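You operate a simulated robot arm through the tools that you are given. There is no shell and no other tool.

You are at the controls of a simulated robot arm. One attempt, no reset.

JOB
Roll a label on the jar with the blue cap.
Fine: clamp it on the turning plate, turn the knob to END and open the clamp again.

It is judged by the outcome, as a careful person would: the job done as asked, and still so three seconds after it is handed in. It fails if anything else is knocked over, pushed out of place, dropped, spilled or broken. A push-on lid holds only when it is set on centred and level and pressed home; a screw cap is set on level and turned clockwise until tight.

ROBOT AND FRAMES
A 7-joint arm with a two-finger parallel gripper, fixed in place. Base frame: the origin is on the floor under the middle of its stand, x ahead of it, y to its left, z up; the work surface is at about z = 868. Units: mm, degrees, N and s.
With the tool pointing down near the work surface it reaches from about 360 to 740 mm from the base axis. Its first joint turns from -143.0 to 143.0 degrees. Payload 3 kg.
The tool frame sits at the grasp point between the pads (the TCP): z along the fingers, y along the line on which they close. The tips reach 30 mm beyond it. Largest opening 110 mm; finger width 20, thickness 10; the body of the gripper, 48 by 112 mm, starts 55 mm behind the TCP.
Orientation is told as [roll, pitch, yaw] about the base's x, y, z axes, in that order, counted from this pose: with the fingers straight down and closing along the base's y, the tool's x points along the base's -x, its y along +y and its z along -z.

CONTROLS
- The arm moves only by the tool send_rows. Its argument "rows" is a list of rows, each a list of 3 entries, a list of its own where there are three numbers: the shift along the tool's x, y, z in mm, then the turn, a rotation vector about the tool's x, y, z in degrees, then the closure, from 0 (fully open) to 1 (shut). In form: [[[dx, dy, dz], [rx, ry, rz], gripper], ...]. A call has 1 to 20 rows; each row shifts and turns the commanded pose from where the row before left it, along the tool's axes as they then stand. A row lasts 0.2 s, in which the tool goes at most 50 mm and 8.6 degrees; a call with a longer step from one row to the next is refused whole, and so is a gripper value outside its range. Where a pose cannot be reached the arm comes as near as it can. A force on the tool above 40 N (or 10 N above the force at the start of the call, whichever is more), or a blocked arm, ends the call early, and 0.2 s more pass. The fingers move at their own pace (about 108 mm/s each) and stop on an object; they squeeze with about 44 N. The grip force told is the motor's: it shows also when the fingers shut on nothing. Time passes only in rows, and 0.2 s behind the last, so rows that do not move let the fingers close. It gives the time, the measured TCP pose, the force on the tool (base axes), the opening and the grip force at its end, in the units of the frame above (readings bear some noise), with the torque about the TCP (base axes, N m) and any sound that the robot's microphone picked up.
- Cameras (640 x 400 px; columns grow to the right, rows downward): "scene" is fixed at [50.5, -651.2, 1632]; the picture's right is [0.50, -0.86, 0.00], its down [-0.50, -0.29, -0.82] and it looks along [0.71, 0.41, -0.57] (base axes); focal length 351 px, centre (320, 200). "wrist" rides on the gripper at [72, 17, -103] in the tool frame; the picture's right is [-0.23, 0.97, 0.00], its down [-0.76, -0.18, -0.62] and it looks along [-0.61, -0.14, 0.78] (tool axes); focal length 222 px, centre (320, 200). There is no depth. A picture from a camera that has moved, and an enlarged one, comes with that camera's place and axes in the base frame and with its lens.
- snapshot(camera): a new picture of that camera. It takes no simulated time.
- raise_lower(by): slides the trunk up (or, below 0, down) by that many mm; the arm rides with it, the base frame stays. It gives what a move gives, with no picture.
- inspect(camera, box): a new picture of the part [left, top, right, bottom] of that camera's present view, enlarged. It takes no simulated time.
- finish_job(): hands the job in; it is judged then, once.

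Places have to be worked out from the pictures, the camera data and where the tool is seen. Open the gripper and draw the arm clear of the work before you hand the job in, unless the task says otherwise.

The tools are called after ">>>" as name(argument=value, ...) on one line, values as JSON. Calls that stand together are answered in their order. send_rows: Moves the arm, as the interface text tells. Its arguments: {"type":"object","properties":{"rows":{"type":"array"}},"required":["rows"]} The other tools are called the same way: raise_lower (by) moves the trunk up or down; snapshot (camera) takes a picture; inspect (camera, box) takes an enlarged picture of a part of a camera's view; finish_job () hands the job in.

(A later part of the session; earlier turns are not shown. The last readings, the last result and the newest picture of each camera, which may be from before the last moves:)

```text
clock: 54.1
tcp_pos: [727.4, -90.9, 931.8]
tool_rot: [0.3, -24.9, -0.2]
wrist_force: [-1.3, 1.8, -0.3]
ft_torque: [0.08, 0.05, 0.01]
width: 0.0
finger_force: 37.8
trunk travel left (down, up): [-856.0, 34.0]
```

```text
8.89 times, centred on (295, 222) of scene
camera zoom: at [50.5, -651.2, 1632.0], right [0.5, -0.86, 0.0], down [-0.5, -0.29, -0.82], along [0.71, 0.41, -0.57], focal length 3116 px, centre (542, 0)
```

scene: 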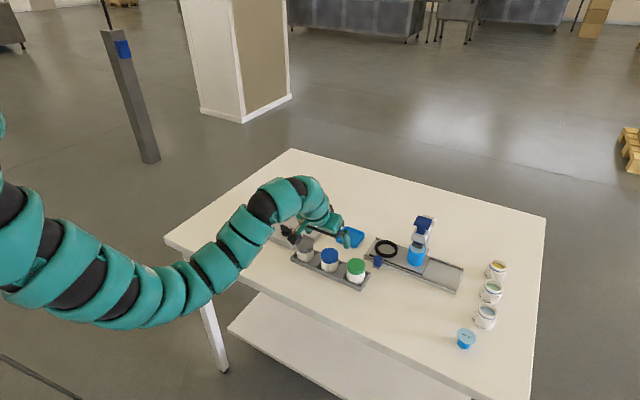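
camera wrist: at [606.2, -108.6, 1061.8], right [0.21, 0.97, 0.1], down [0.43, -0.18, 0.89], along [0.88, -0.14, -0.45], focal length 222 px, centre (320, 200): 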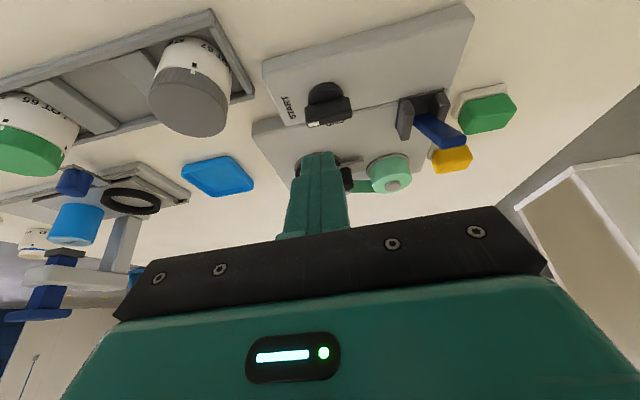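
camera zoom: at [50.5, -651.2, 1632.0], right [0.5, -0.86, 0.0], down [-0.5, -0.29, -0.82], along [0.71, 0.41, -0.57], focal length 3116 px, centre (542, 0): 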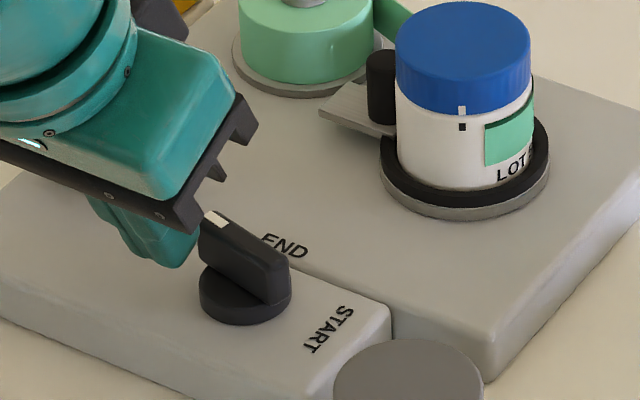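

The label is rolling on nicely. Continuing the arc toward END.

>>> send_rows(rows=[[[-2.7, 0.4, 1.3], [0, 0, 0], 1], [[-3.2, -0.8, 1.5], [0, 0, 0], 1], [[-3.2, -2.2, 1.5], [0, 0, 0], 1], [[-2, -2.2, 0.95], [0, 0, 0], 1], [[0, 0, 0], [0, 0, 0], 1]])

>>> inspect(camera="wrist", box=[200, 80, 400, 200])

>>> inspect(camera="scene", box=[265, 200, 325, 245])

```text
clock: 55.3
tcp_pos: [739.7, -95.0, 933.4]
tool_rot: [0.1, -25.1, 0.0]
wrist_force: [0.9, 1.4, 0.3]
ft_torque: [-0.02, 0.0, 0.04]
width: 0.0
finger_force: 37.0
trunk travel left (down, up): [-856.0, 34.0]
```

```text
3.20 times, centred on (300, 140) of wrist
camera zoom: at [630.9, -78.9, 995.7], right [0.21, 0.97, 0.1], down [0.43, -0.18, 0.89], along [0.88, -0.14, -0.45], focal length 711 px, centre (384, 392)
```

zoom: 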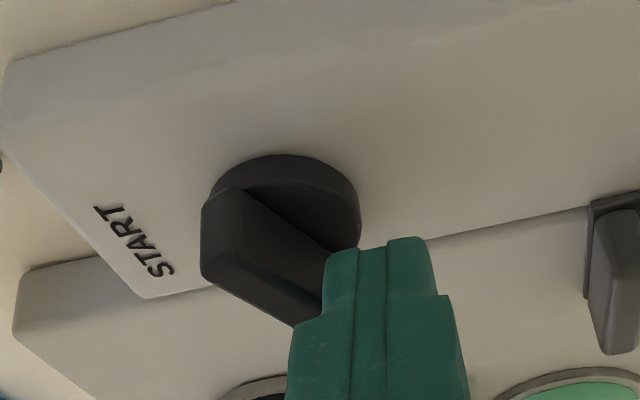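

```text
8.89 times, centred on (295, 222) of scene
camera zoom: at [50.5, -651.2, 1632.0], right [0.5, -0.86, 0.0], down [-0.5, -0.29, -0.82], along [0.71, 0.41, -0.57], focal length 3116 px, centre (542, 0)
```

zoom: 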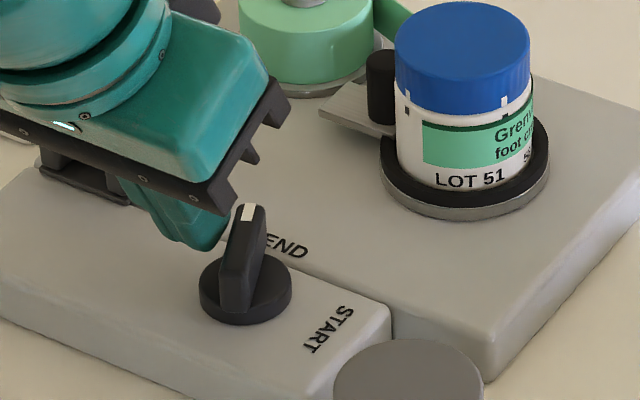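

>>> send_rows(rows=[[[-1.6, -2.2, 0.75], [0, 0, 0], 1], [[-1.2, -2.2, 0.55], [0, 0, 0], 1], [[-0.5, -1.5, 0.2], [0, 0, 0], 1], [[0, 0, 0], [0, 0, 0], 1]])

>>> inspect(camera="wrist", box=[200, 80, 400, 200])

>>> inspect(camera="scene", box=[265, 200, 325, 245])

```text
clock: 56.3
tcp_pos: [743.1, -100.7, 931.6]
tool_rot: [0.2, -24.8, -0.1]
wrist_force: [-2.6, 3.9, -1.0]
ft_torque: [0.07, 0.07, -0.02]
width: 0.0
finger_force: 37.6
trunk travel left (down, up): [-856.0, 34.0]
```

```text
3.20 times, centred on (300, 140) of wrist
camera zoom: at [634.0, -84.6, 995.2], right [0.21, 0.97, 0.1], down [0.43, -0.18, 0.89], along [0.88, -0.14, -0.45], focal length 711 px, centre (384, 392)
```

zoom: 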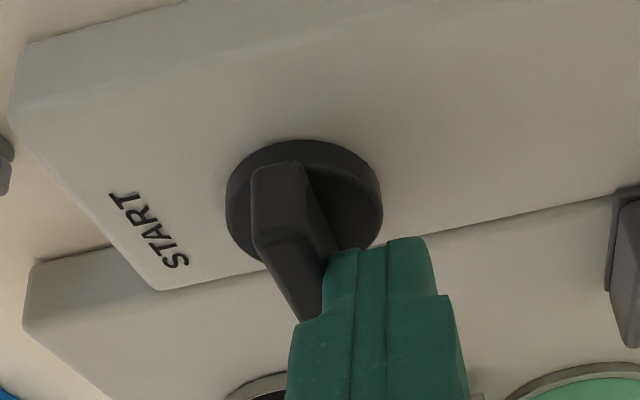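

```text
8.89 times, centred on (295, 222) of scene
camera zoom: at [50.5, -651.2, 1632.0], right [0.5, -0.86, 0.0], down [-0.5, -0.29, -0.82], along [0.71, 0.41, -0.57], focal length 3116 px, centre (542, 0)
```

zoom: 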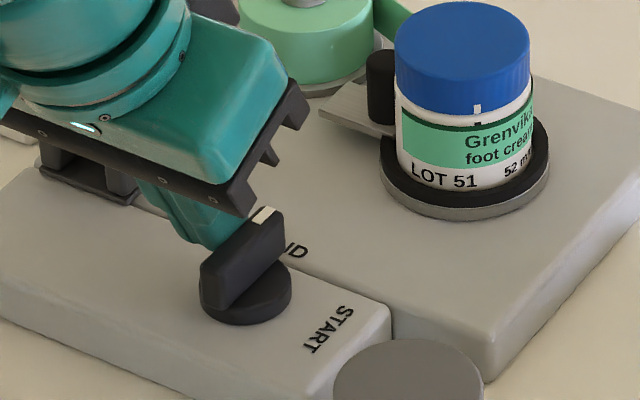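

The white end points almost at END. I push a bit more to see whether it's at its stop.

>>> send_rows(rows=[[[0, -1, 0], [0, 0, 0], 1], [[0, -1, 0], [0, 0, 0], 1], [[0, 0, 0], [0, 0, 0], 1]])

>>> inspect(camera="scene", box=[265, 200, 325, 245])

```text
clock: 57.1
tcp_pos: [743.3, -100.0, 932.3]
tool_rot: [0.3, -24.9, -0.1]
wrist_force: [-2.5, 12.2, -3.3]
ft_torque: [0.29, 0.13, 0.09]
width: 0.0
finger_force: 37.3
trunk travel left (down, up): [-856.0, 34.0]
```

```text
8.89 times, centred on (295, 222) of scene
camera zoom: at [50.5, -651.2, 1632.0], right [0.5, -0.86, 0.0], down [-0.5, -0.29, -0.82], along [0.71, 0.41, -0.57], focal length 3116 px, centre (542, 0)
```

zoom: 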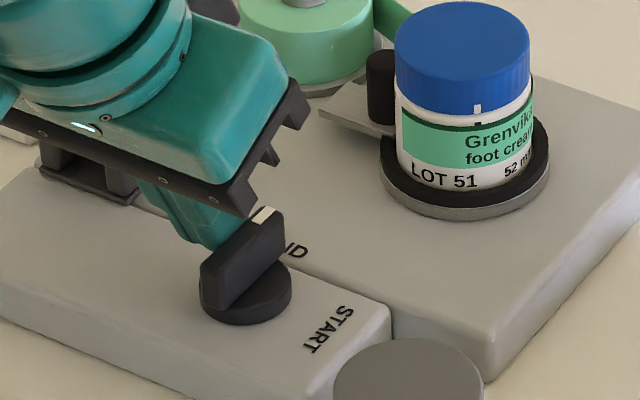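

Blocked with 12 N — either the END stop or the bar lying flush along the finger. I retreat to inspect the knob's direction properly.

>>> send_rows(rows=[[[0, 5, 0], [0, 0, 0], 1], [[-4.2, 0, -9.1], [0, 0, 0], 1], [[-8.5, 0, -18.1], [0, 0, 0], 1], [[10, 0, -30], [0, 0, 0], 1], [[30, 0, -10], [0, 0, 0], 1], [[0, 0, 0], [0, 0, 0], 1]])

>>> snapshot(camera="wrist")

>>> inspect(camera="wrist", box=[220, 50, 400, 170])

>>> inspect(camera="scene", box=[255, 190, 335, 245])

```text
clock: 58.5
tcp_pos: [690.6, -98.7, 981.9]
tool_rot: [0.4, -24.9, -0.1]
wrist_force: [0.6, 0.1, 0.1]
ft_torque: [-0.01, 0.05, -0.01]
width: 0.1
finger_force: 37.6
trunk travel left (down, up): [-856.0, 34.0]
```

```text
taken
camera wrist: at [582.2, -82.4, 1044.3], right [0.21, 0.97, 0.1], down [0.43, -0.18, 0.89], along [0.88, -0.14, -0.45], focal length 222 px, centre (320, 200)
```

wrist: 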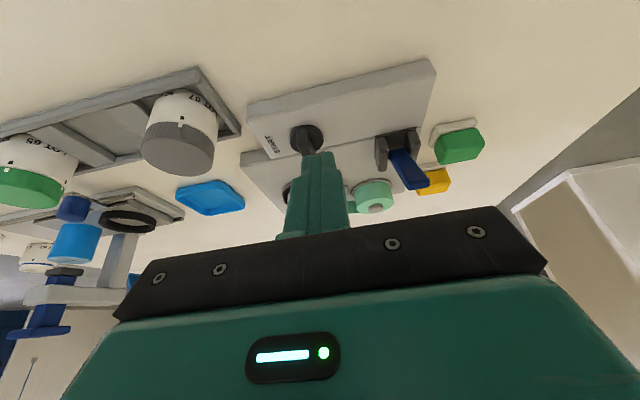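

```text
3.33 times, centred on (310, 110) of wrist
camera zoom: at [582.2, -82.4, 1044.3], right [0.21, 0.97, 0.1], down [0.43, -0.18, 0.89], along [0.88, -0.14, -0.45], focal length 740 px, centre (353, 500)
```

zoom: 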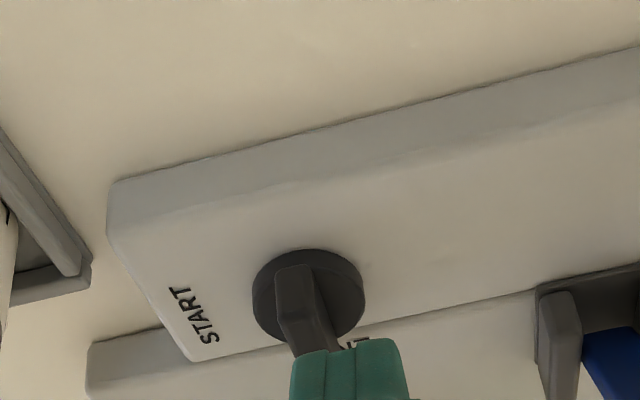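

```text
7.27 times, centred on (295, 218) of scene
camera zoom: at [50.5, -651.2, 1632.0], right [0.5, -0.86, 0.0], down [-0.5, -0.29, -0.82], along [0.71, 0.41, -0.57], focal length 2550 px, centre (502, 73)
```

zoom: 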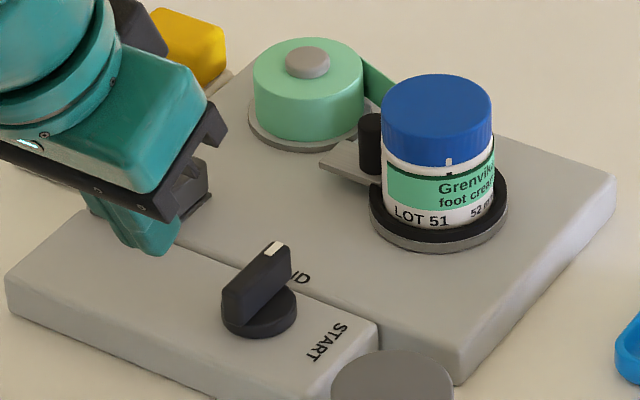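

>>> inspect(camera="scene", box=[278, 215, 308, 238])

>>> send_rows(rows=[[[0, 35, 0], [0, 0, 0], 1], [[10, 5, -15], [0, 0, 0], 1], [[0, 0, 0], [0, 0, 0], 1]])

>>> snapshot(camera="wrist")

```text
16.00 times, centred on (293, 226) of scene
camera zoom: at [50.5, -651.2, 1632.0], right [0.5, -0.86, 0.0], down [-0.5, -0.29, -0.82], along [0.71, 0.41, -0.57], focal length 5610 px, centre (752, -224)
```

zoom: 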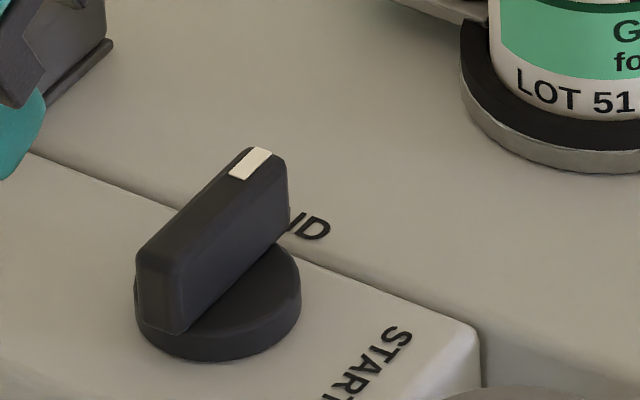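

```text
clock: 59.3
tcp_pos: [676.6, -58.5, 992.6]
tool_rot: [0.3, -24.9, -0.1]
wrist_force: [0.5, 0.6, -0.4]
ft_torque: [-0.01, 0.03, 0.03]
width: 0.2
finger_force: 37.7
trunk travel left (down, up): [-856.0, 34.0]
```

```text
taken
camera wrist: at [567.1, -41.8, 1054.4], right [0.21, 0.97, 0.1], down [0.43, -0.18, 0.89], along [0.88, -0.14, -0.45], focal length 222 px, centre (320, 200)
```

wrist: 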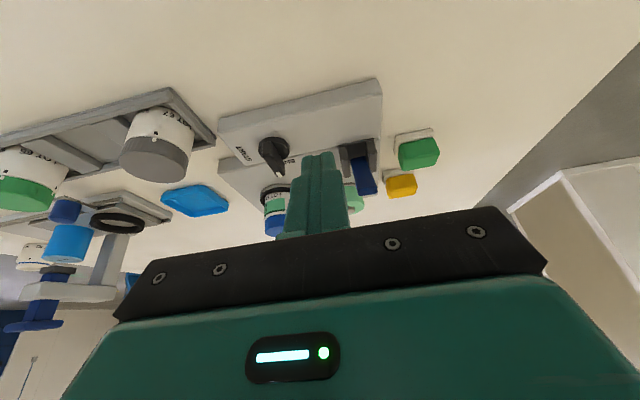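

>>> inspect(camera="wrist", box=[230, 115, 320, 185])

```text
5.71 times, centred on (275, 150) of wrist
camera zoom: at [567.1, -41.8, 1054.4], right [0.21, 0.97, 0.1], down [0.43, -0.18, 0.89], along [0.88, -0.14, -0.45], focal length 1269 px, centre (577, 486)
```

zoom: 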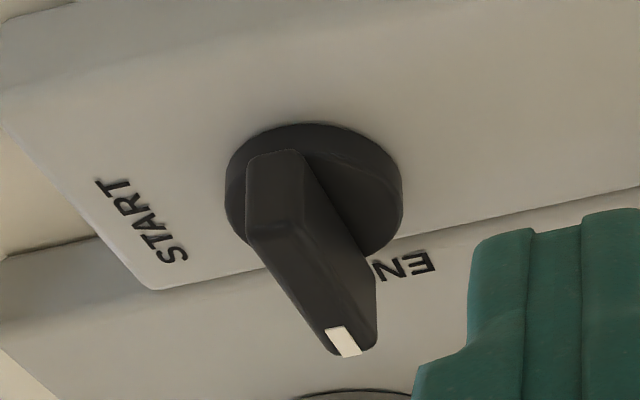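

The bar points along +x at END within a couple of degrees (270° clockwise from START), and the label is on. To make sure it is on its end stop, I'll check by gently pushing the near (black) end toward +y in the same turning sense.

>>> send_rows(rows=[[[0, -40, 0], [0, 0, 0], 1], [[0, -39, 0], [0, 0, 0], 1], [[-8, 0, 30], [0, 0, 0], 1], [[7, 0, 25], [0, 0, 0], 1], [[0, 0, 9], [0, 0, 0], 1], [[0, 0, 0], [0, 0, 0], 1]])

>>> inspect(camera="wrist", box=[240, 80, 420, 200])

>>> inspect(camera="scene", box=[265, 200, 325, 245])

```text
clock: 60.7
tcp_pos: [702.1, -137.8, 934.6]
tool_rot: [0.3, -25.1, -0.1]
wrist_force: [-0.8, 0.5, 0.0]
ft_torque: [0.02, -0.01, -0.02]
width: 0.1
finger_force: 38.1
trunk travel left (down, up): [-856.0, 34.0]
```

```text
3.33 times, centred on (330, 140) of wrist
camera zoom: at [593.6, -121.4, 996.5], right [0.21, 0.97, 0.1], down [0.43, -0.18, 0.89], along [0.88, -0.14, -0.45], focal length 740 px, centre (287, 400)
```

zoom: 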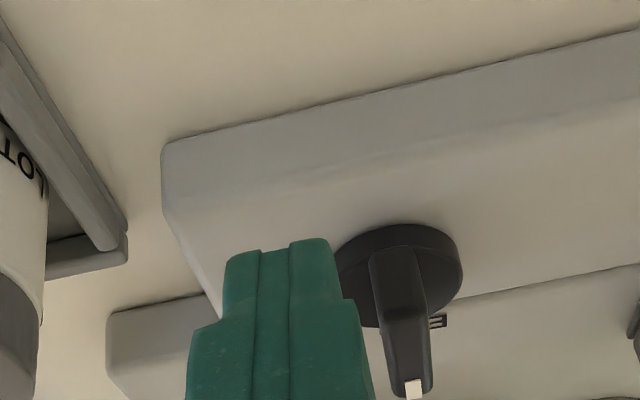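

```text
8.89 times, centred on (295, 222) of scene
camera zoom: at [50.5, -651.2, 1632.0], right [0.5, -0.86, 0.0], down [-0.5, -0.29, -0.82], along [0.71, 0.41, -0.57], focal length 3116 px, centre (542, 0)
```

zoom: 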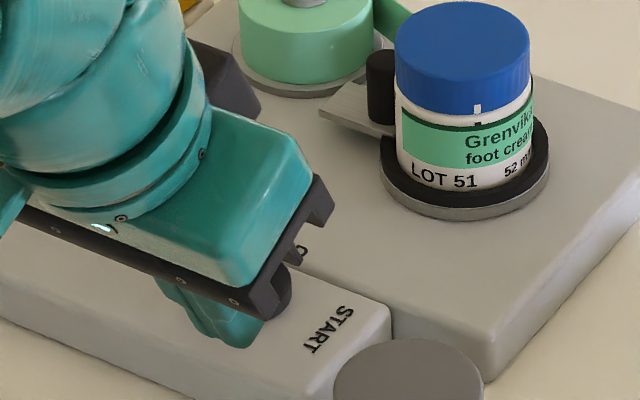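

>>> send_rows(rows=[[[-6.2, 0, 5.6], [0, 0, 0], 1], [[0, 3, 0], [0, 0, 0], 1], [[0, 2, 0], [0, 0, 0], 1], [[0, 1.5, 0], [0, 0, 0], 1], [[0, 0, 0], [0, 0, 0], 1]])

>>> inspect(camera="wrist", box=[240, 80, 420, 200])

```text
clock: 61.9
tcp_pos: [710.6, -130.3, 931.2]
tool_rot: [0.4, -24.9, -0.1]
wrist_force: [0.2, -0.5, -0.4]
ft_torque: [0.0, 0.01, 0.0]
width: 0.1
finger_force: 37.1
trunk travel left (down, up): [-856.0, 34.0]
```

```text
3.33 times, centred on (330, 140) of wrist
camera zoom: at [602.1, -114.5, 994.2], right [0.21, 0.97, 0.1], down [0.43, -0.18, 0.89], along [0.88, -0.14, -0.45], focal length 740 px, centre (287, 400)
```

zoom: 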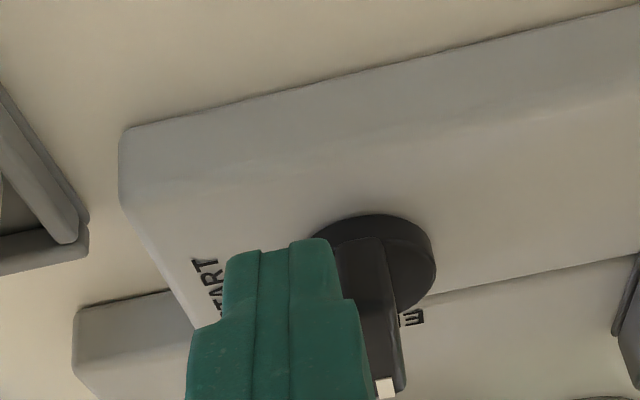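

>>> send_rows(rows=[[[0, 1, 0], [0, 0, 0], 1], [[0, 1, 0], [0, 0, 0], 1], [[0, 0, 0], [0, 0, 0], 1]])

>>> inspect(camera="wrist", box=[240, 80, 420, 200])

```text
clock: 62.7
tcp_pos: [711.4, -129.3, 931.9]
tool_rot: [0.2, -25.0, -0.2]
wrist_force: [1.0, -6.1, 0.6]
ft_torque: [-0.13, -0.04, -0.1]
width: 0.0
finger_force: 37.8
trunk travel left (down, up): [-856.0, 34.0]
```

```text
3.33 times, centred on (330, 140) of wrist
camera zoom: at [601.8, -113.7, 994.2], right [0.21, 0.97, 0.1], down [0.43, -0.18, 0.89], along [0.88, -0.14, -0.45], focal length 740 px, centre (287, 400)
```

zoom: 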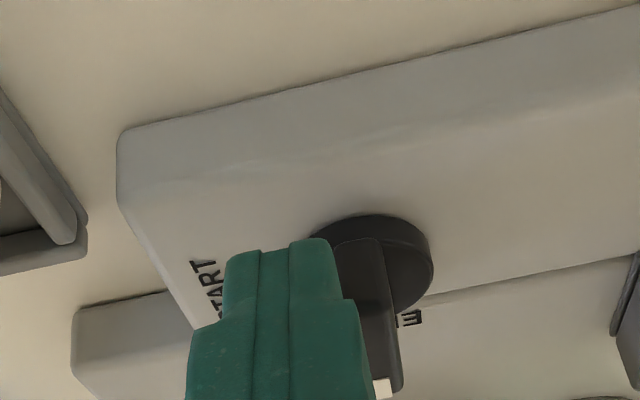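

>>> send_rows(rows=[[[0, 1, 0], [0, 0, 0], 1], [[0, 0.8, 0], [0, 0, 0], 1], [[0, 0, 0], [0, 0, 0], 1]])

>>> inspect(camera="wrist", box=[240, 80, 420, 200])

>>> inspect(camera="scene", box=[265, 200, 325, 245])

```text
clock: 63.5
tcp_pos: [710.6, -130.7, 931.6]
tool_rot: [0.2, -25.0, -0.2]
wrist_force: [0.6, -16.3, 3.5]
ft_torque: [-0.32, -0.09, -0.34]
width: 0.0
finger_force: 37.5
trunk travel left (down, up): [-856.0, 34.0]
```

```text
3.33 times, centred on (330, 140) of wrist
camera zoom: at [601.8, -113.5, 994.0], right [0.21, 0.97, 0.1], down [0.43, -0.18, 0.89], along [0.88, -0.14, -0.45], focal length 740 px, centre (287, 400)
```

zoom: 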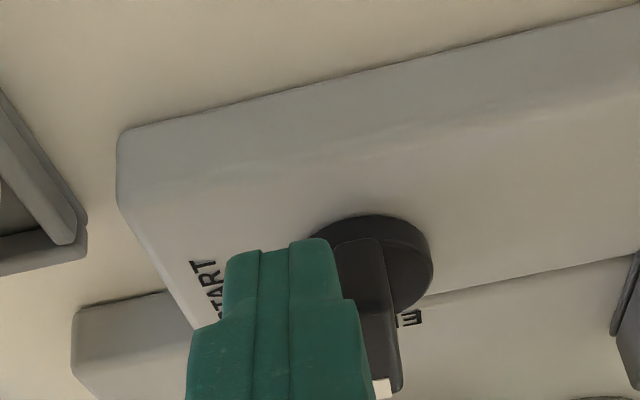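

```text
8.89 times, centred on (295, 222) of scene
camera zoom: at [50.5, -651.2, 1632.0], right [0.5, -0.86, 0.0], down [-0.5, -0.29, -0.82], along [0.71, 0.41, -0.57], focal length 3116 px, centre (542, 0)
```

zoom: 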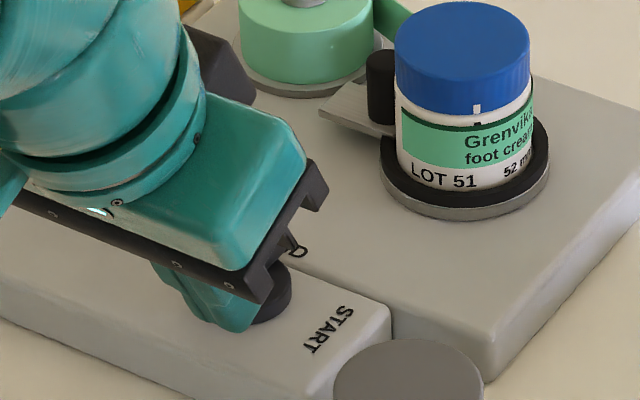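

Force jumps to 16 N with no movement, so the knob is firmly at its END stop, and the label is on. Now I retreat and go to the near side of the lever to push it back open.

>>> send_rows(rows=[[[0, -4, 0], [0, 0, 0], 1], [[-6.9, 0, -24.4], [0, 0, 0], 1], [[-6.9, 0, -24.4], [0, 0, 0], 1], [[0, 36, 0], [0, 0, 0], 1], [[0, 36, 0], [0, 0, 0], 1], [[0, 36, 0], [0, 0, 0], 1], [[0, 0, 0], [0, 0, 0], 1]])

>>> snapshot(camera="wrist")

>>> inspect(camera="scene", box=[245, 175, 325, 240])

```text
clock: 65.1
tcp_pos: [702.4, -23.7, 981.0]
tool_rot: [0.3, -24.9, -0.1]
wrist_force: [-0.4, -0.6, -0.3]
ft_torque: [0.01, 0.02, 0.02]
width: 0.1
finger_force: 37.6
trunk travel left (down, up): [-856.0, 34.0]
```

```text
taken
camera wrist: at [593.6, -7.9, 1044.0], right [0.21, 0.97, 0.1], down [0.43, -0.18, 0.89], along [0.88, -0.14, -0.45], focal length 222 px, centre (320, 200)
```

wrist: 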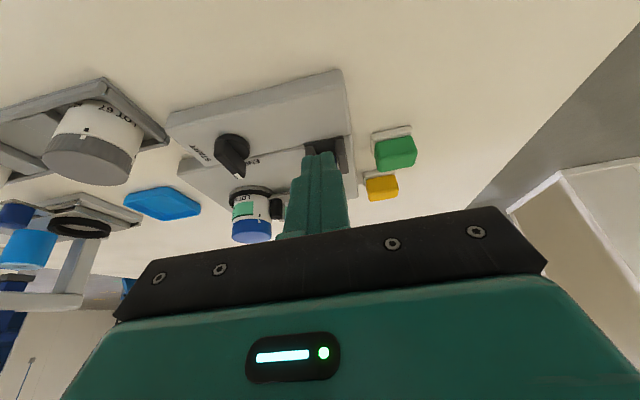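

```text
6.15 times, centred on (285, 208) of scene
camera zoom: at [50.5, -651.2, 1632.0], right [0.5, -0.86, 0.0], down [-0.5, -0.29, -0.82], along [0.71, 0.41, -0.57], focal length 2158 px, centre (535, 154)
```

zoom: 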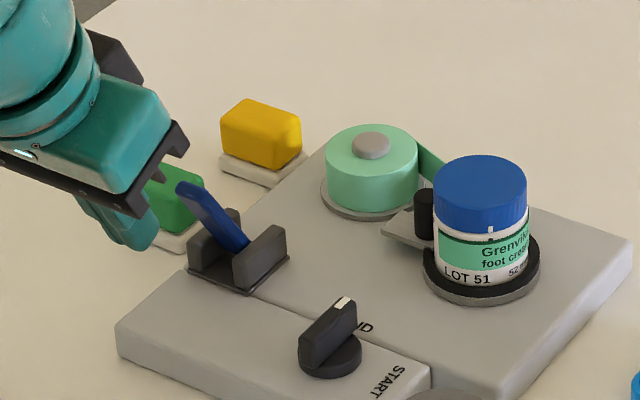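

The finger is right in front of the lever. Pushing +x in steps.

>>> send_rows(rows=[[[-7.25, -2, 3.4], [0, 0, 0], 1], [[-7.25, 0, 3.4], [0, 0, 0], 1], [[-7.25, 0, 3.4], [0, 0, 0], 1], [[-7.25, 0, 3.4], [0, 0, 0], 1], [[0, 0, 0], [0, 0, 0], 1]])

>>> inspect(camera="scene", box=[245, 175, 325, 240])

```text
clock: 66.3
tcp_pos: [735.1, -25.8, 982.2]
tool_rot: [0.3, -25.0, -0.1]
wrist_force: [-3.1, -0.5, 2.0]
ft_torque: [0.0, 0.01, -0.02]
width: 0.1
finger_force: 37.9
trunk travel left (down, up): [-856.0, 34.0]
```

```text
6.15 times, centred on (285, 208) of scene
camera zoom: at [50.5, -651.2, 1632.0], right [0.5, -0.86, 0.0], down [-0.5, -0.29, -0.82], along [0.71, 0.41, -0.57], focal length 2158 px, centre (535, 154)
```

zoom: 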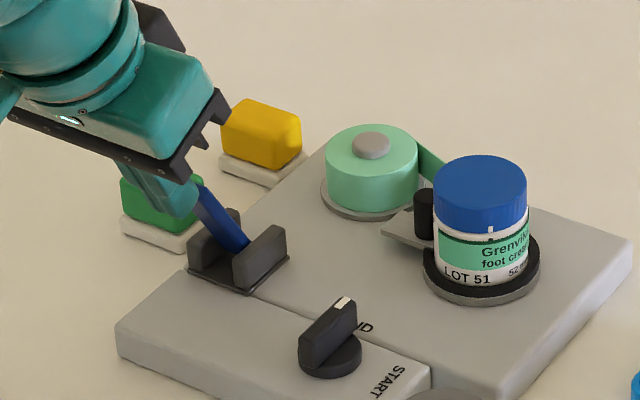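

>>> inspect(camera="wrist", box=[250, 100, 410, 240])

>>> inspect(camera="scene", box=[258, 195, 290, 223])

```text
2.86 times, centred on (330, 170) of wrist
camera zoom: at [625.3, -9.0, 1044.6], right [0.21, 0.97, 0.1], down [0.43, -0.18, 0.89], along [0.88, -0.14, -0.45], focal length 635 px, centre (291, 286)
```

zoom: 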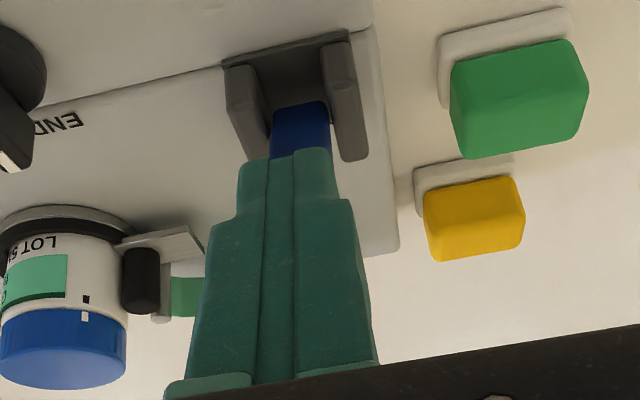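

```text
14.29 times, centred on (274, 209) of scene
camera zoom: at [50.5, -651.2, 1632.0], right [0.5, -0.86, 0.0], down [-0.5, -0.29, -0.82], along [0.71, 0.41, -0.57], focal length 5008 px, centre (977, 71)
```

zoom: 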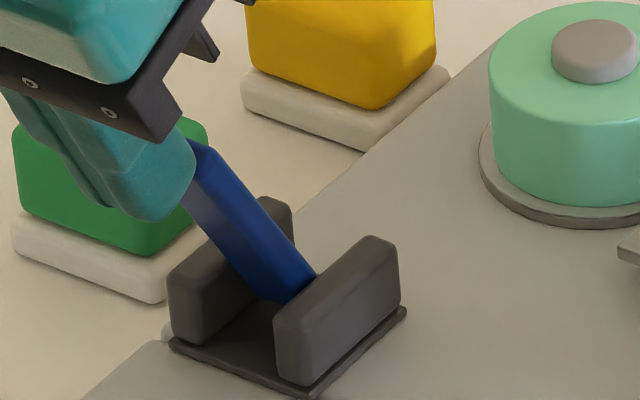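

The fingertip is bearing on the near face of the lever just below its end. Continuing to push it over.

>>> send_rows(rows=[[[-5.4, 0, 2.5], [0, 0, 0], 1], [[-5.4, 0, 2.5], [0, 0, 0], 1], [[-5.4, 0, 2.5], [0, 0, 0], 1], [[0, 0, 0], [0, 0, 0], 1]])

>>> inspect(camera="scene", box=[250, 180, 330, 235])

```text
clock: 67.3
tcp_pos: [756.5, -25.7, 991.2]
tool_rot: [0.5, -26.2, -0.3]
wrist_force: [-5.4, -0.9, 29.1]
ft_torque: [-0.15, -0.41, 0.03]
width: 0.1
finger_force: 37.8
trunk travel left (down, up): [-856.0, 34.0]
stopped in row 4: the force on the tool passed its limit at 42 N (the readings are from after the stop); the commanded pose is now the measured one
```

```text
7.27 times, centred on (290, 208) of scene
camera zoom: at [50.5, -651.2, 1632.0], right [0.5, -0.86, 0.0], down [-0.5, -0.29, -0.82], along [0.71, 0.41, -0.57], focal length 2550 px, centre (538, 146)
```

zoom: 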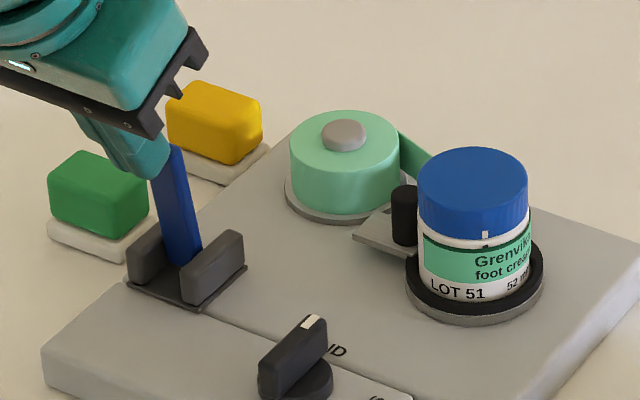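

>>> inspect(camera="scene", box=[256, 190, 286, 216])

>>> inspect(camera="wrist", box=[250, 100, 410, 240])

```text
15.38 times, centred on (271, 203) of scene
camera zoom: at [50.5, -651.2, 1632.0], right [0.5, -0.86, 0.0], down [-0.5, -0.29, -0.82], along [0.71, 0.41, -0.57], focal length 5394 px, centre (1074, 154)
```

zoom: 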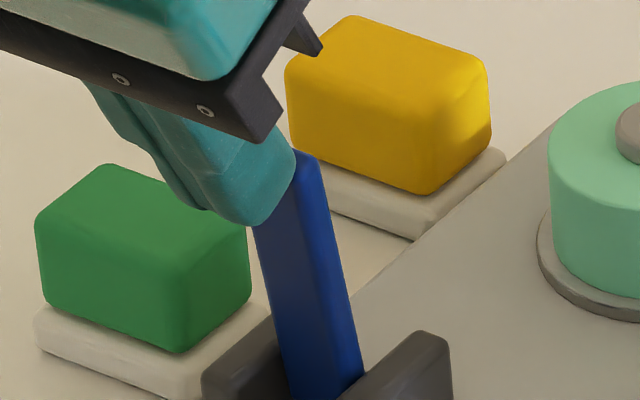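

```text
2.86 times, centred on (330, 170) of wrist
camera zoom: at [646.7, -9.1, 1051.0], right [0.2, 0.97, 0.11], down [0.41, -0.19, 0.89], along [0.89, -0.14, -0.43], focal length 635 px, centre (291, 286)
```

zoom: 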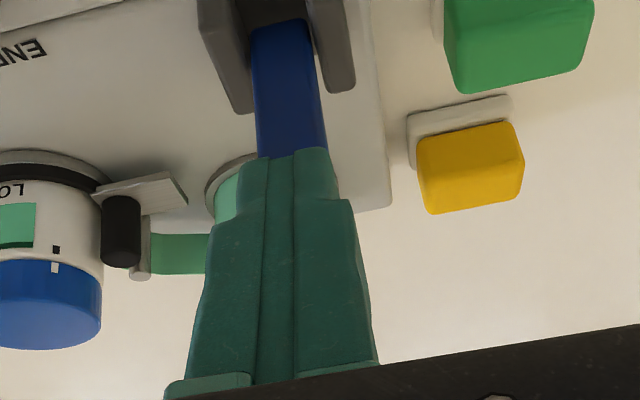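

The fingertip had climbed onto the lever's end (upward force). I back off, go ~25 mm lower and push at mid-lever instead.

>>> send_rows(rows=[[[12.7, 0, -5.9], [0, 0, 0], 1], [[5.4, 0, -2.6], [0, 1.2, 0], 1], [[5.3, 0, 11.3], [0, 0, 0], 1], [[5.3, 0, 11.3], [0, 0, 0], 1], [[0, 0, 0], [0, 0, 0], 1]])

>>> inspect(camera="scene", box=[250, 185, 300, 225])

>>> inspect(camera="wrist", box=[250, 60, 410, 200])

```text
clock: 68.2
tcp_pos: [736.3, -25.0, 982.1]
tool_rot: [0.6, -25.5, -0.3]
wrist_force: [-19.8, -4.6, 35.4]
ft_torque: [-0.29, -0.31, 0.15]
width: 0.0
finger_force: 37.7
trunk travel left (down, up): [-856.0, 34.0]
stopped in row 4: the force on the tool passed its limit at 50 N (the readings are from after the stop); the commanded pose is now the measured one
```

```text
10.00 times, centred on (275, 205) of scene
camera zoom: at [50.5, -651.2, 1632.0], right [0.5, -0.86, 0.0], down [-0.5, -0.29, -0.82], along [0.71, 0.41, -0.57], focal length 3506 px, centre (770, 150)
```

zoom: 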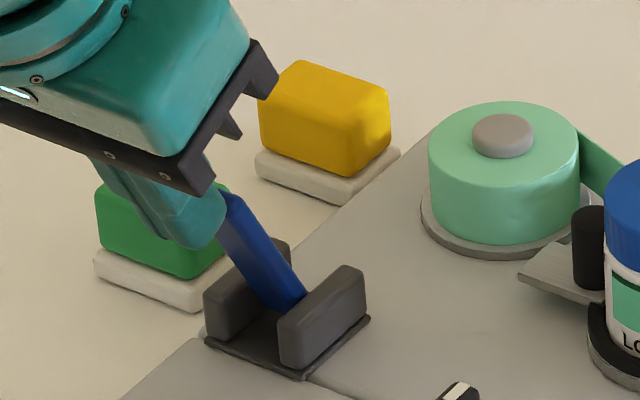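

```text
2.86 times, centred on (330, 130) of wrist
camera zoom: at [626.5, -8.9, 1044.4], right [0.21, 0.97, 0.11], down [0.42, -0.19, 0.89], along [0.88, -0.14, -0.45], focal length 635 px, centre (291, 400)
```

zoom: 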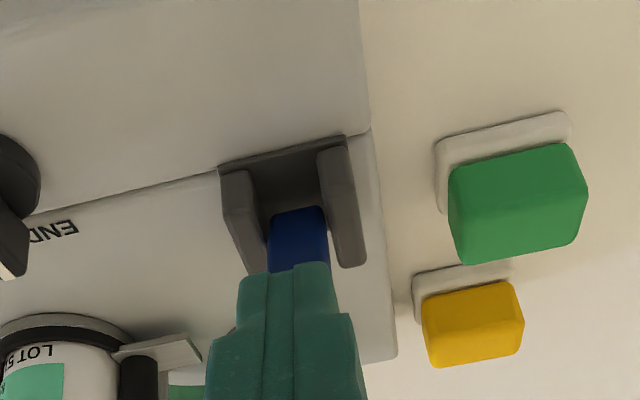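

The lever followed the finger back to its near stop. I lift off it, retreat well clear of its end, then go down in front of it.

>>> send_rows(rows=[[[-4.2, 0, -9.1], [0, 0.5, 0], 1], [[13.6, 0, -6.3], [0, 0, 0], 1], [[13.6, 0, -6.3], [0, 0, 0], 1], [[7.2, 0, 15.4], [0, 0, 0], 1], [[7.2, 0, 15.4], [0, 0, 0], 1], [[0, 0, 0], [0, 0, 0], 1]])

>>> inspect(camera="scene", box=[250, 185, 300, 225])

>>> inspect(camera="wrist", box=[250, 80, 410, 220])

>>> inspect(camera="scene", box=[265, 195, 335, 245])

```text
clock: 69.5
tcp_pos: [707.4, -24.5, 950.1]
tool_rot: [0.5, -24.4, -0.3]
wrist_force: [0.8, 0.6, -0.9]
ft_torque: [0.0, 0.01, -0.01]
width: 0.0
finger_force: 38.0
trunk travel left (down, up): [-856.0, 34.0]
```

```text
10.00 times, centred on (275, 205) of scene
camera zoom: at [50.5, -651.2, 1632.0], right [0.5, -0.86, 0.0], down [-0.5, -0.29, -0.82], along [0.71, 0.41, -0.57], focal length 3506 px, centre (770, 150)
```

zoom: 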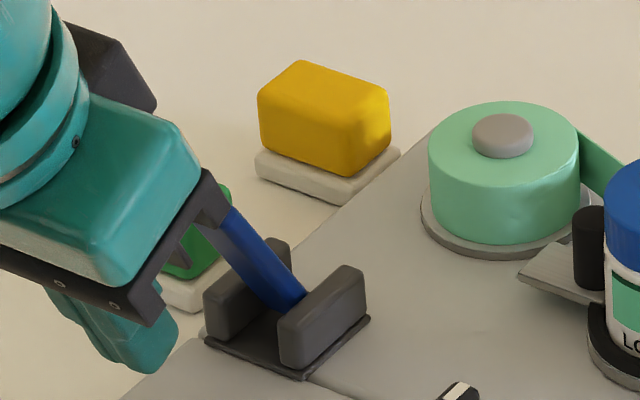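

```text
2.86 times, centred on (330, 150) of wrist
camera zoom: at [599.2, -8.2, 1015.4], right [0.21, 0.97, 0.1], down [0.44, -0.18, 0.88], along [0.88, -0.14, -0.46], focal length 635 px, centre (291, 343)
```

zoom: 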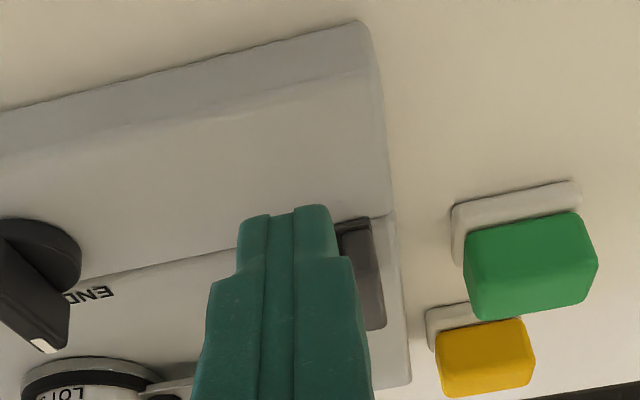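

```text
8.00 times, centred on (300, 220) of scene
camera zoom: at [50.5, -651.2, 1632.0], right [0.5, -0.86, 0.0], down [-0.5, -0.29, -0.82], along [0.71, 0.41, -0.57], focal length 2805 px, centre (480, 40)
```

zoom: 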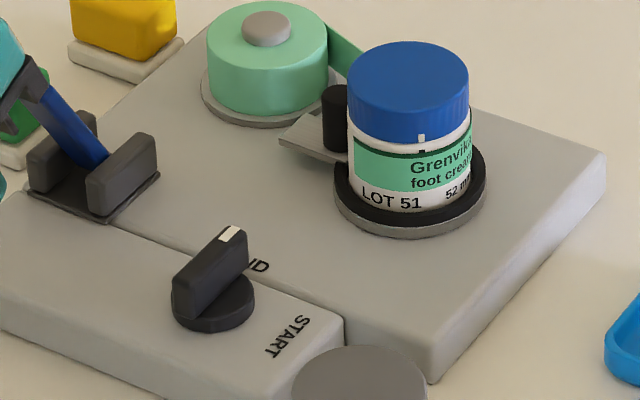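

Now clear in front. I raise 12 mm so that the fingertip will bear on the upper half of the lever's near face, then push forward.

>>> send_rows(rows=[[[-5.1, 0, -10.9], [0, 0, 0], 1], [[-9.06, -1, 4.2], [0, 0, 0], 1], [[-9.06, 0, 4.2], [0, 0, 0], 1], [[-5.4, 0, 2.5], [0, 0, 0], 1], [[0, 0, 0], [0, 0, 0], 1]])

>>> inspect(camera="scene", box=[250, 185, 300, 225])

```text
clock: 70.8
tcp_pos: [733.3, -24.8, 964.0]
tool_rot: [0.5, -24.4, -0.2]
wrist_force: [-0.2, -0.5, 0.6]
ft_torque: [-0.01, 0.01, -0.02]
width: 0.0
finger_force: 37.6
trunk travel left (down, up): [-856.0, 34.0]
```

```text
10.00 times, centred on (275, 205) of scene
camera zoom: at [50.5, -651.2, 1632.0], right [0.5, -0.86, 0.0], down [-0.5, -0.29, -0.82], along [0.71, 0.41, -0.57], focal length 3506 px, centre (770, 150)
```

zoom: 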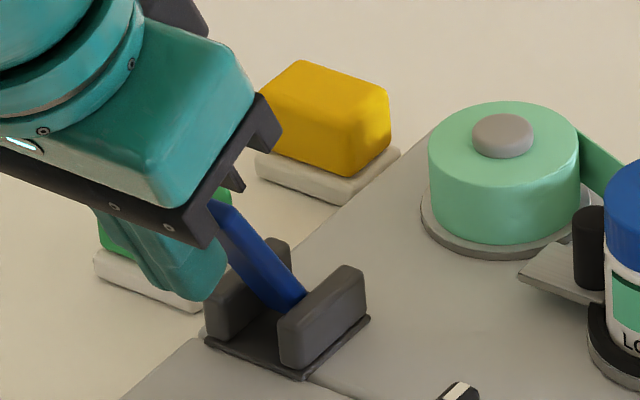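

>>> send_rows(rows=[[[-4.5, 0, 2.1], [0, 0, 0], 1], [[-4.5, 0, 2.1], [0, 0, 0], 1], [[0, 0, 0], [0, 0, 0], 1]])

>>> inspect(camera="scene", box=[250, 185, 300, 225])

```text
clock: 71.5
tcp_pos: [742.4, -24.8, 963.8]
tool_rot: [0.5, -24.4, -0.2]
wrist_force: [-1.1, 1.3, 0.5]
ft_torque: [-0.03, -0.01, 0.01]
width: 0.0
finger_force: 37.5
trunk travel left (down, up): [-856.0, 34.0]
```

```text
10.00 times, centred on (275, 205) of scene
camera zoom: at [50.5, -651.2, 1632.0], right [0.5, -0.86, 0.0], down [-0.5, -0.29, -0.82], along [0.71, 0.41, -0.57], focal length 3506 px, centre (770, 150)
```

zoom: 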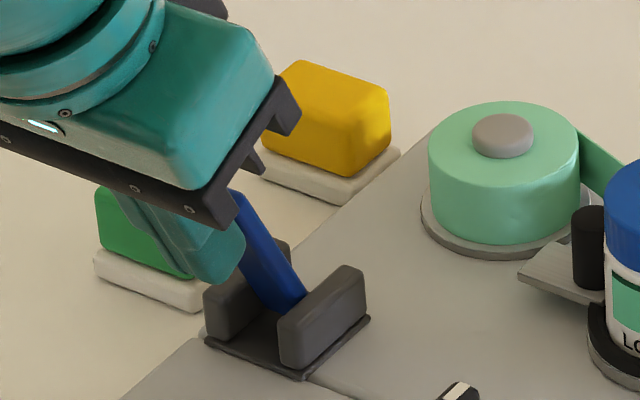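

The lever is rotating with the push. Continuing.

>>> send_rows(rows=[[[-4.5, 0, 2.1], [0, 0, 0], 1], [[-4.5, 0, 2.1], [0, 0, 0], 1], [[-4.5, 0, 2.1], [0, 0, 0], 1], [[0, 0, 0], [0, 0, 0], 1]])

>>> inspect(camera="scene", box=[250, 185, 300, 225])

```text
clock: 72.5
tcp_pos: [757.9, -24.9, 963.9]
tool_rot: [0.3, -24.4, -0.3]
wrist_force: [0.1, -0.1, 0.4]
ft_torque: [-0.03, -0.03, 0.05]
width: 0.0
finger_force: 37.5
trunk travel left (down, up): [-856.0, 34.0]
```

```text
10.00 times, centred on (275, 205) of scene
camera zoom: at [50.5, -651.2, 1632.0], right [0.5, -0.86, 0.0], down [-0.5, -0.29, -0.82], along [0.71, 0.41, -0.57], focal length 3506 px, centre (770, 150)
```

zoom: 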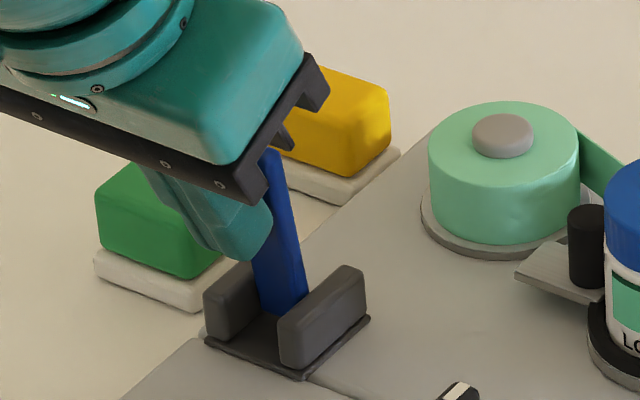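

>>> send_rows(rows=[[[-4.5, 0, 2.1], [0, 0, 0], 1], [[-4.5, 0, 2.1], [0, 0, 0], 1], [[-4.5, 0, 2.1], [0, 0, 0], 1], [[-3, 0, 1.4], [0, 0, 0], 1], [[0, 0, 0], [0, 0, 0], 1]])

>>> inspect(camera="scene", box=[255, 185, 325, 235])

```text
clock: 73.8
tcp_pos: [775.4, -25.3, 962.6]
tool_rot: [0.4, -24.5, -0.2]
wrist_force: [-0.3, -0.4, 0.3]
ft_torque: [0.02, 0.02, 0.0]
width: 0.2
finger_force: 37.6
trunk travel left (down, up): [-856.0, 34.0]
```

```text
8.00 times, centred on (290, 210) of scene
camera zoom: at [50.5, -651.2, 1632.0], right [0.5, -0.86, 0.0], down [-0.5, -0.29, -0.82], along [0.71, 0.41, -0.57], focal length 2805 px, centre (560, 120)
```

zoom: 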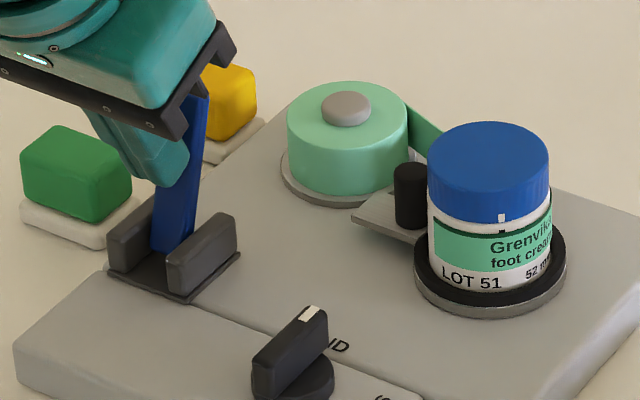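

Lever now past vertical to the open side; the roller has moved off the jar. Pushing on to the open stop.

>>> send_rows(rows=[[[-3.6, 0, 1.7], [0, 0, 0], 1], [[-3.6, 0, 1.7], [0, 0, 0], 1], [[-2.7, 0, 1.25], [0, 0, 0], 1], [[0, 0, 0], [0, 0, 0], 1]])

>>> inspect(camera="scene", box=[255, 185, 325, 235])

```text
clock: 74.8
tcp_pos: [787.4, -24.5, 965.2]
tool_rot: [0.5, -24.5, -0.2]
wrist_force: [-6.0, 0.3, 3.1]
ft_torque: [0.1, 0.04, -0.05]
width: 0.0
finger_force: 38.4
trunk travel left (down, up): [-856.0, 34.0]
```

```text
8.00 times, centred on (290, 210) of scene
camera zoom: at [50.5, -651.2, 1632.0], right [0.5, -0.86, 0.0], down [-0.5, -0.29, -0.82], along [0.71, 0.41, -0.57], focal length 2805 px, centre (560, 120)
```

zoom: 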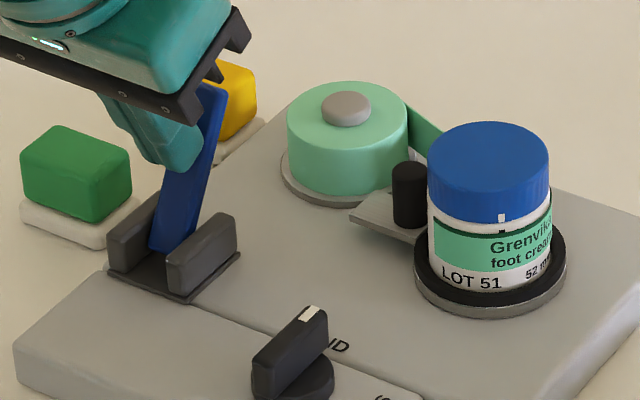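

>>> send_rows(rows=[[[-1.8, 0, 0.85], [0, 0, 0], 1], [[0, 0, 0], [0, 0, 0], 1]])

>>> inspect(camera="scene", box=[255, 185, 325, 235])

```text
clock: 75.3
tcp_pos: [786.9, -25.2, 965.5]
tool_rot: [0.5, -24.3, -0.2]
wrist_force: [-14.3, -0.6, 5.2]
ft_torque: [0.09, 0.24, -0.05]
width: 0.0
finger_force: 38.3
trunk travel left (down, up): [-856.0, 34.0]
```

```text
8.00 times, centred on (290, 210) of scene
camera zoom: at [50.5, -651.2, 1632.0], right [0.5, -0.86, 0.0], down [-0.5, -0.29, -0.82], along [0.71, 0.41, -0.57], focal length 2805 px, centre (560, 120)
```

zoom: 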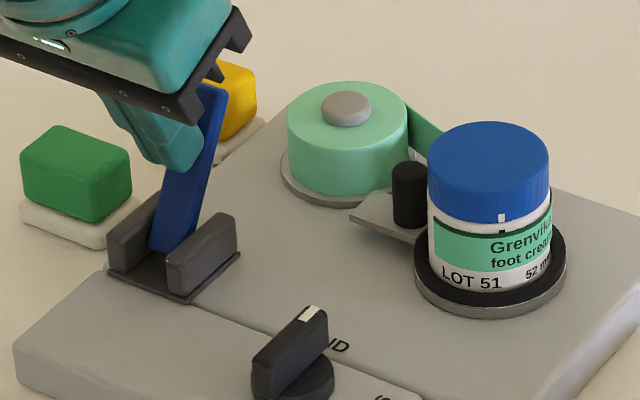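

At the open stop (14 N, no more motion). I retreat straight back from the lever, then raise and withdraw the arm.

>>> send_rows(rows=[[[3.6, 0, -1.7], [0, 0, 0], 1], [[9.06, 0, -4.2], [0, 0, 0], 1], [[18.1, 0, -8.4], [0, 0, 0], 1], [[18.1, 0, -8.4], [0, 0, 0], 1], [[-8, 0, -30], [0, 0, 0], 1], [[-8, 0, -30], [0, 0, 0], 1], [[0, 0, -30], [0, 0, 0], 1], [[0, 0, 0], [0, 0, 0], 1]])

>>> snapshot(camera="scene")

>>> inspect(camera="scene", box=[250, 185, 330, 240])

>>> snapshot(camera="wrist")

```text
clock: 77.2
tcp_pos: [713.1, -25.8, 1051.9]
tool_rot: [0.4, -24.5, -0.2]
wrist_force: [0.9, -0.8, -0.1]
ft_torque: [0.0, -0.01, -0.03]
width: 0.0
finger_force: 37.7
trunk travel left (down, up): [-856.0, 34.0]
```

```text
taken
```

scene: 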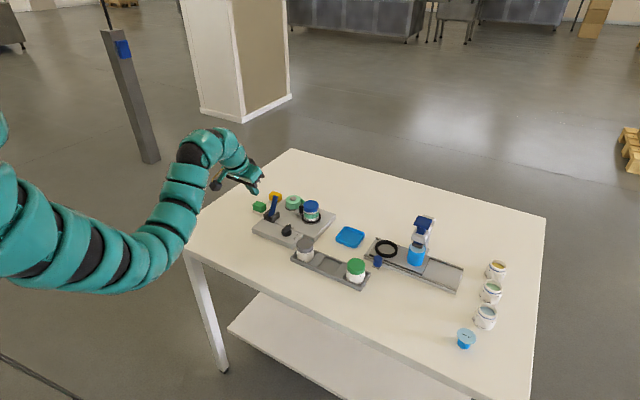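

```text
7.27 times, centred on (290, 212) of scene
camera zoom: at [50.5, -651.2, 1632.0], right [0.5, -0.86, 0.0], down [-0.5, -0.29, -0.82], along [0.71, 0.41, -0.57], focal length 2550 px, centre (538, 109)
```

zoom: 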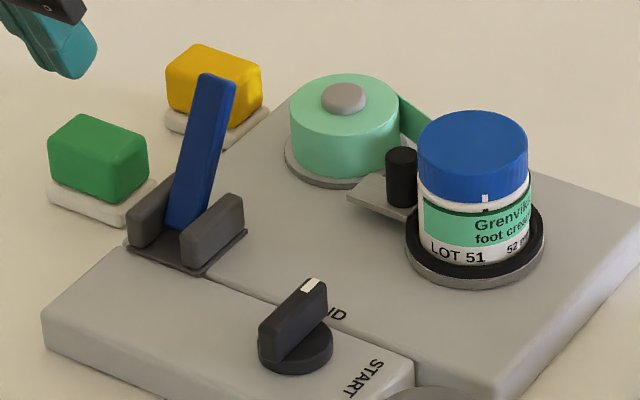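

```text
taken
camera wrist: at [605.3, -10.2, 1115.7], right [0.21, 0.97, 0.1], down [0.44, -0.18, 0.88], along [0.88, -0.14, -0.46], focal length 222 px, centre (320, 200)
```

wrist: 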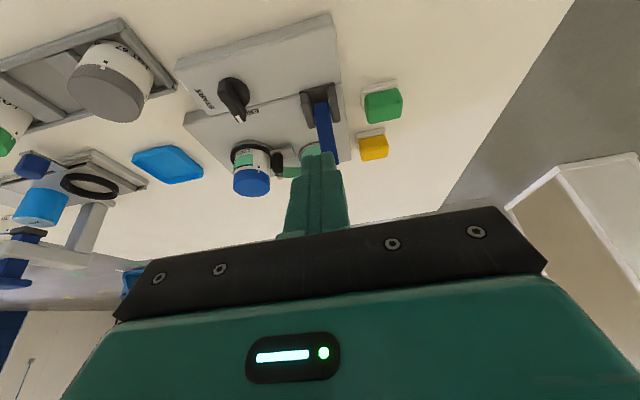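

The lever is back in its original open position, knob at END, jar labelled. A close look at the jar/label and roller before finishing.

>>> inspect(camera="scene", box=[298, 196, 330, 226])

>>> inspect(camera="wrist", box=[215, 130, 315, 205])

>>> inspect(camera="wrist", box=[190, 60, 360, 180])

```text
13.33 times, centred on (314, 211) of scene
camera zoom: at [50.5, -651.2, 1632.0], right [0.5, -0.86, 0.0], down [-0.5, -0.29, -0.82], along [0.71, 0.41, -0.57], focal length 4675 px, centre (400, 53)
```

zoom: 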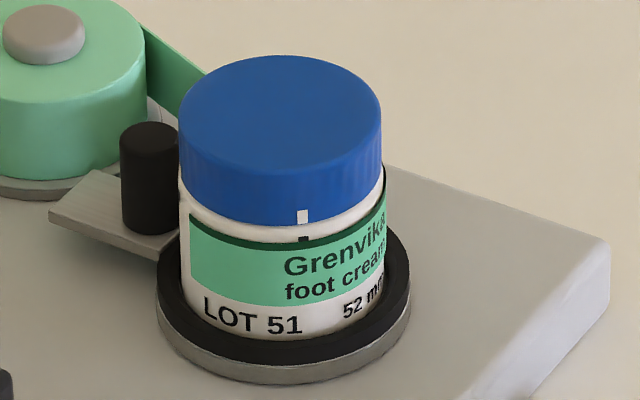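

```text
5.33 times, centred on (265, 168) of wrist
camera zoom: at [605.3, -10.2, 1115.7], right [0.21, 0.97, 0.1], down [0.44, -0.18, 0.88], along [0.88, -0.14, -0.46], focal length 1185 px, centre (613, 373)
```

zoom: 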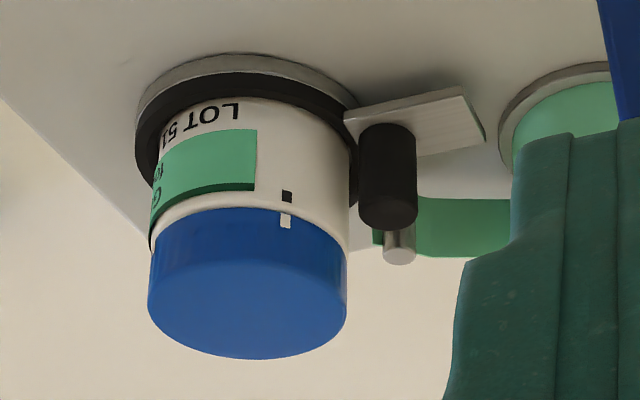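

```text
3.33 times, centred on (275, 120) of wrist
camera zoom: at [605.3, -10.2, 1115.7], right [0.21, 0.97, 0.1], down [0.44, -0.18, 0.88], along [0.88, -0.14, -0.46], focal length 740 px, centre (470, 467)
```

zoom: 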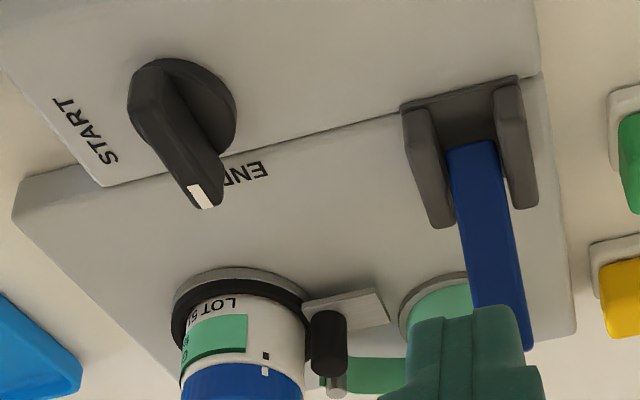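

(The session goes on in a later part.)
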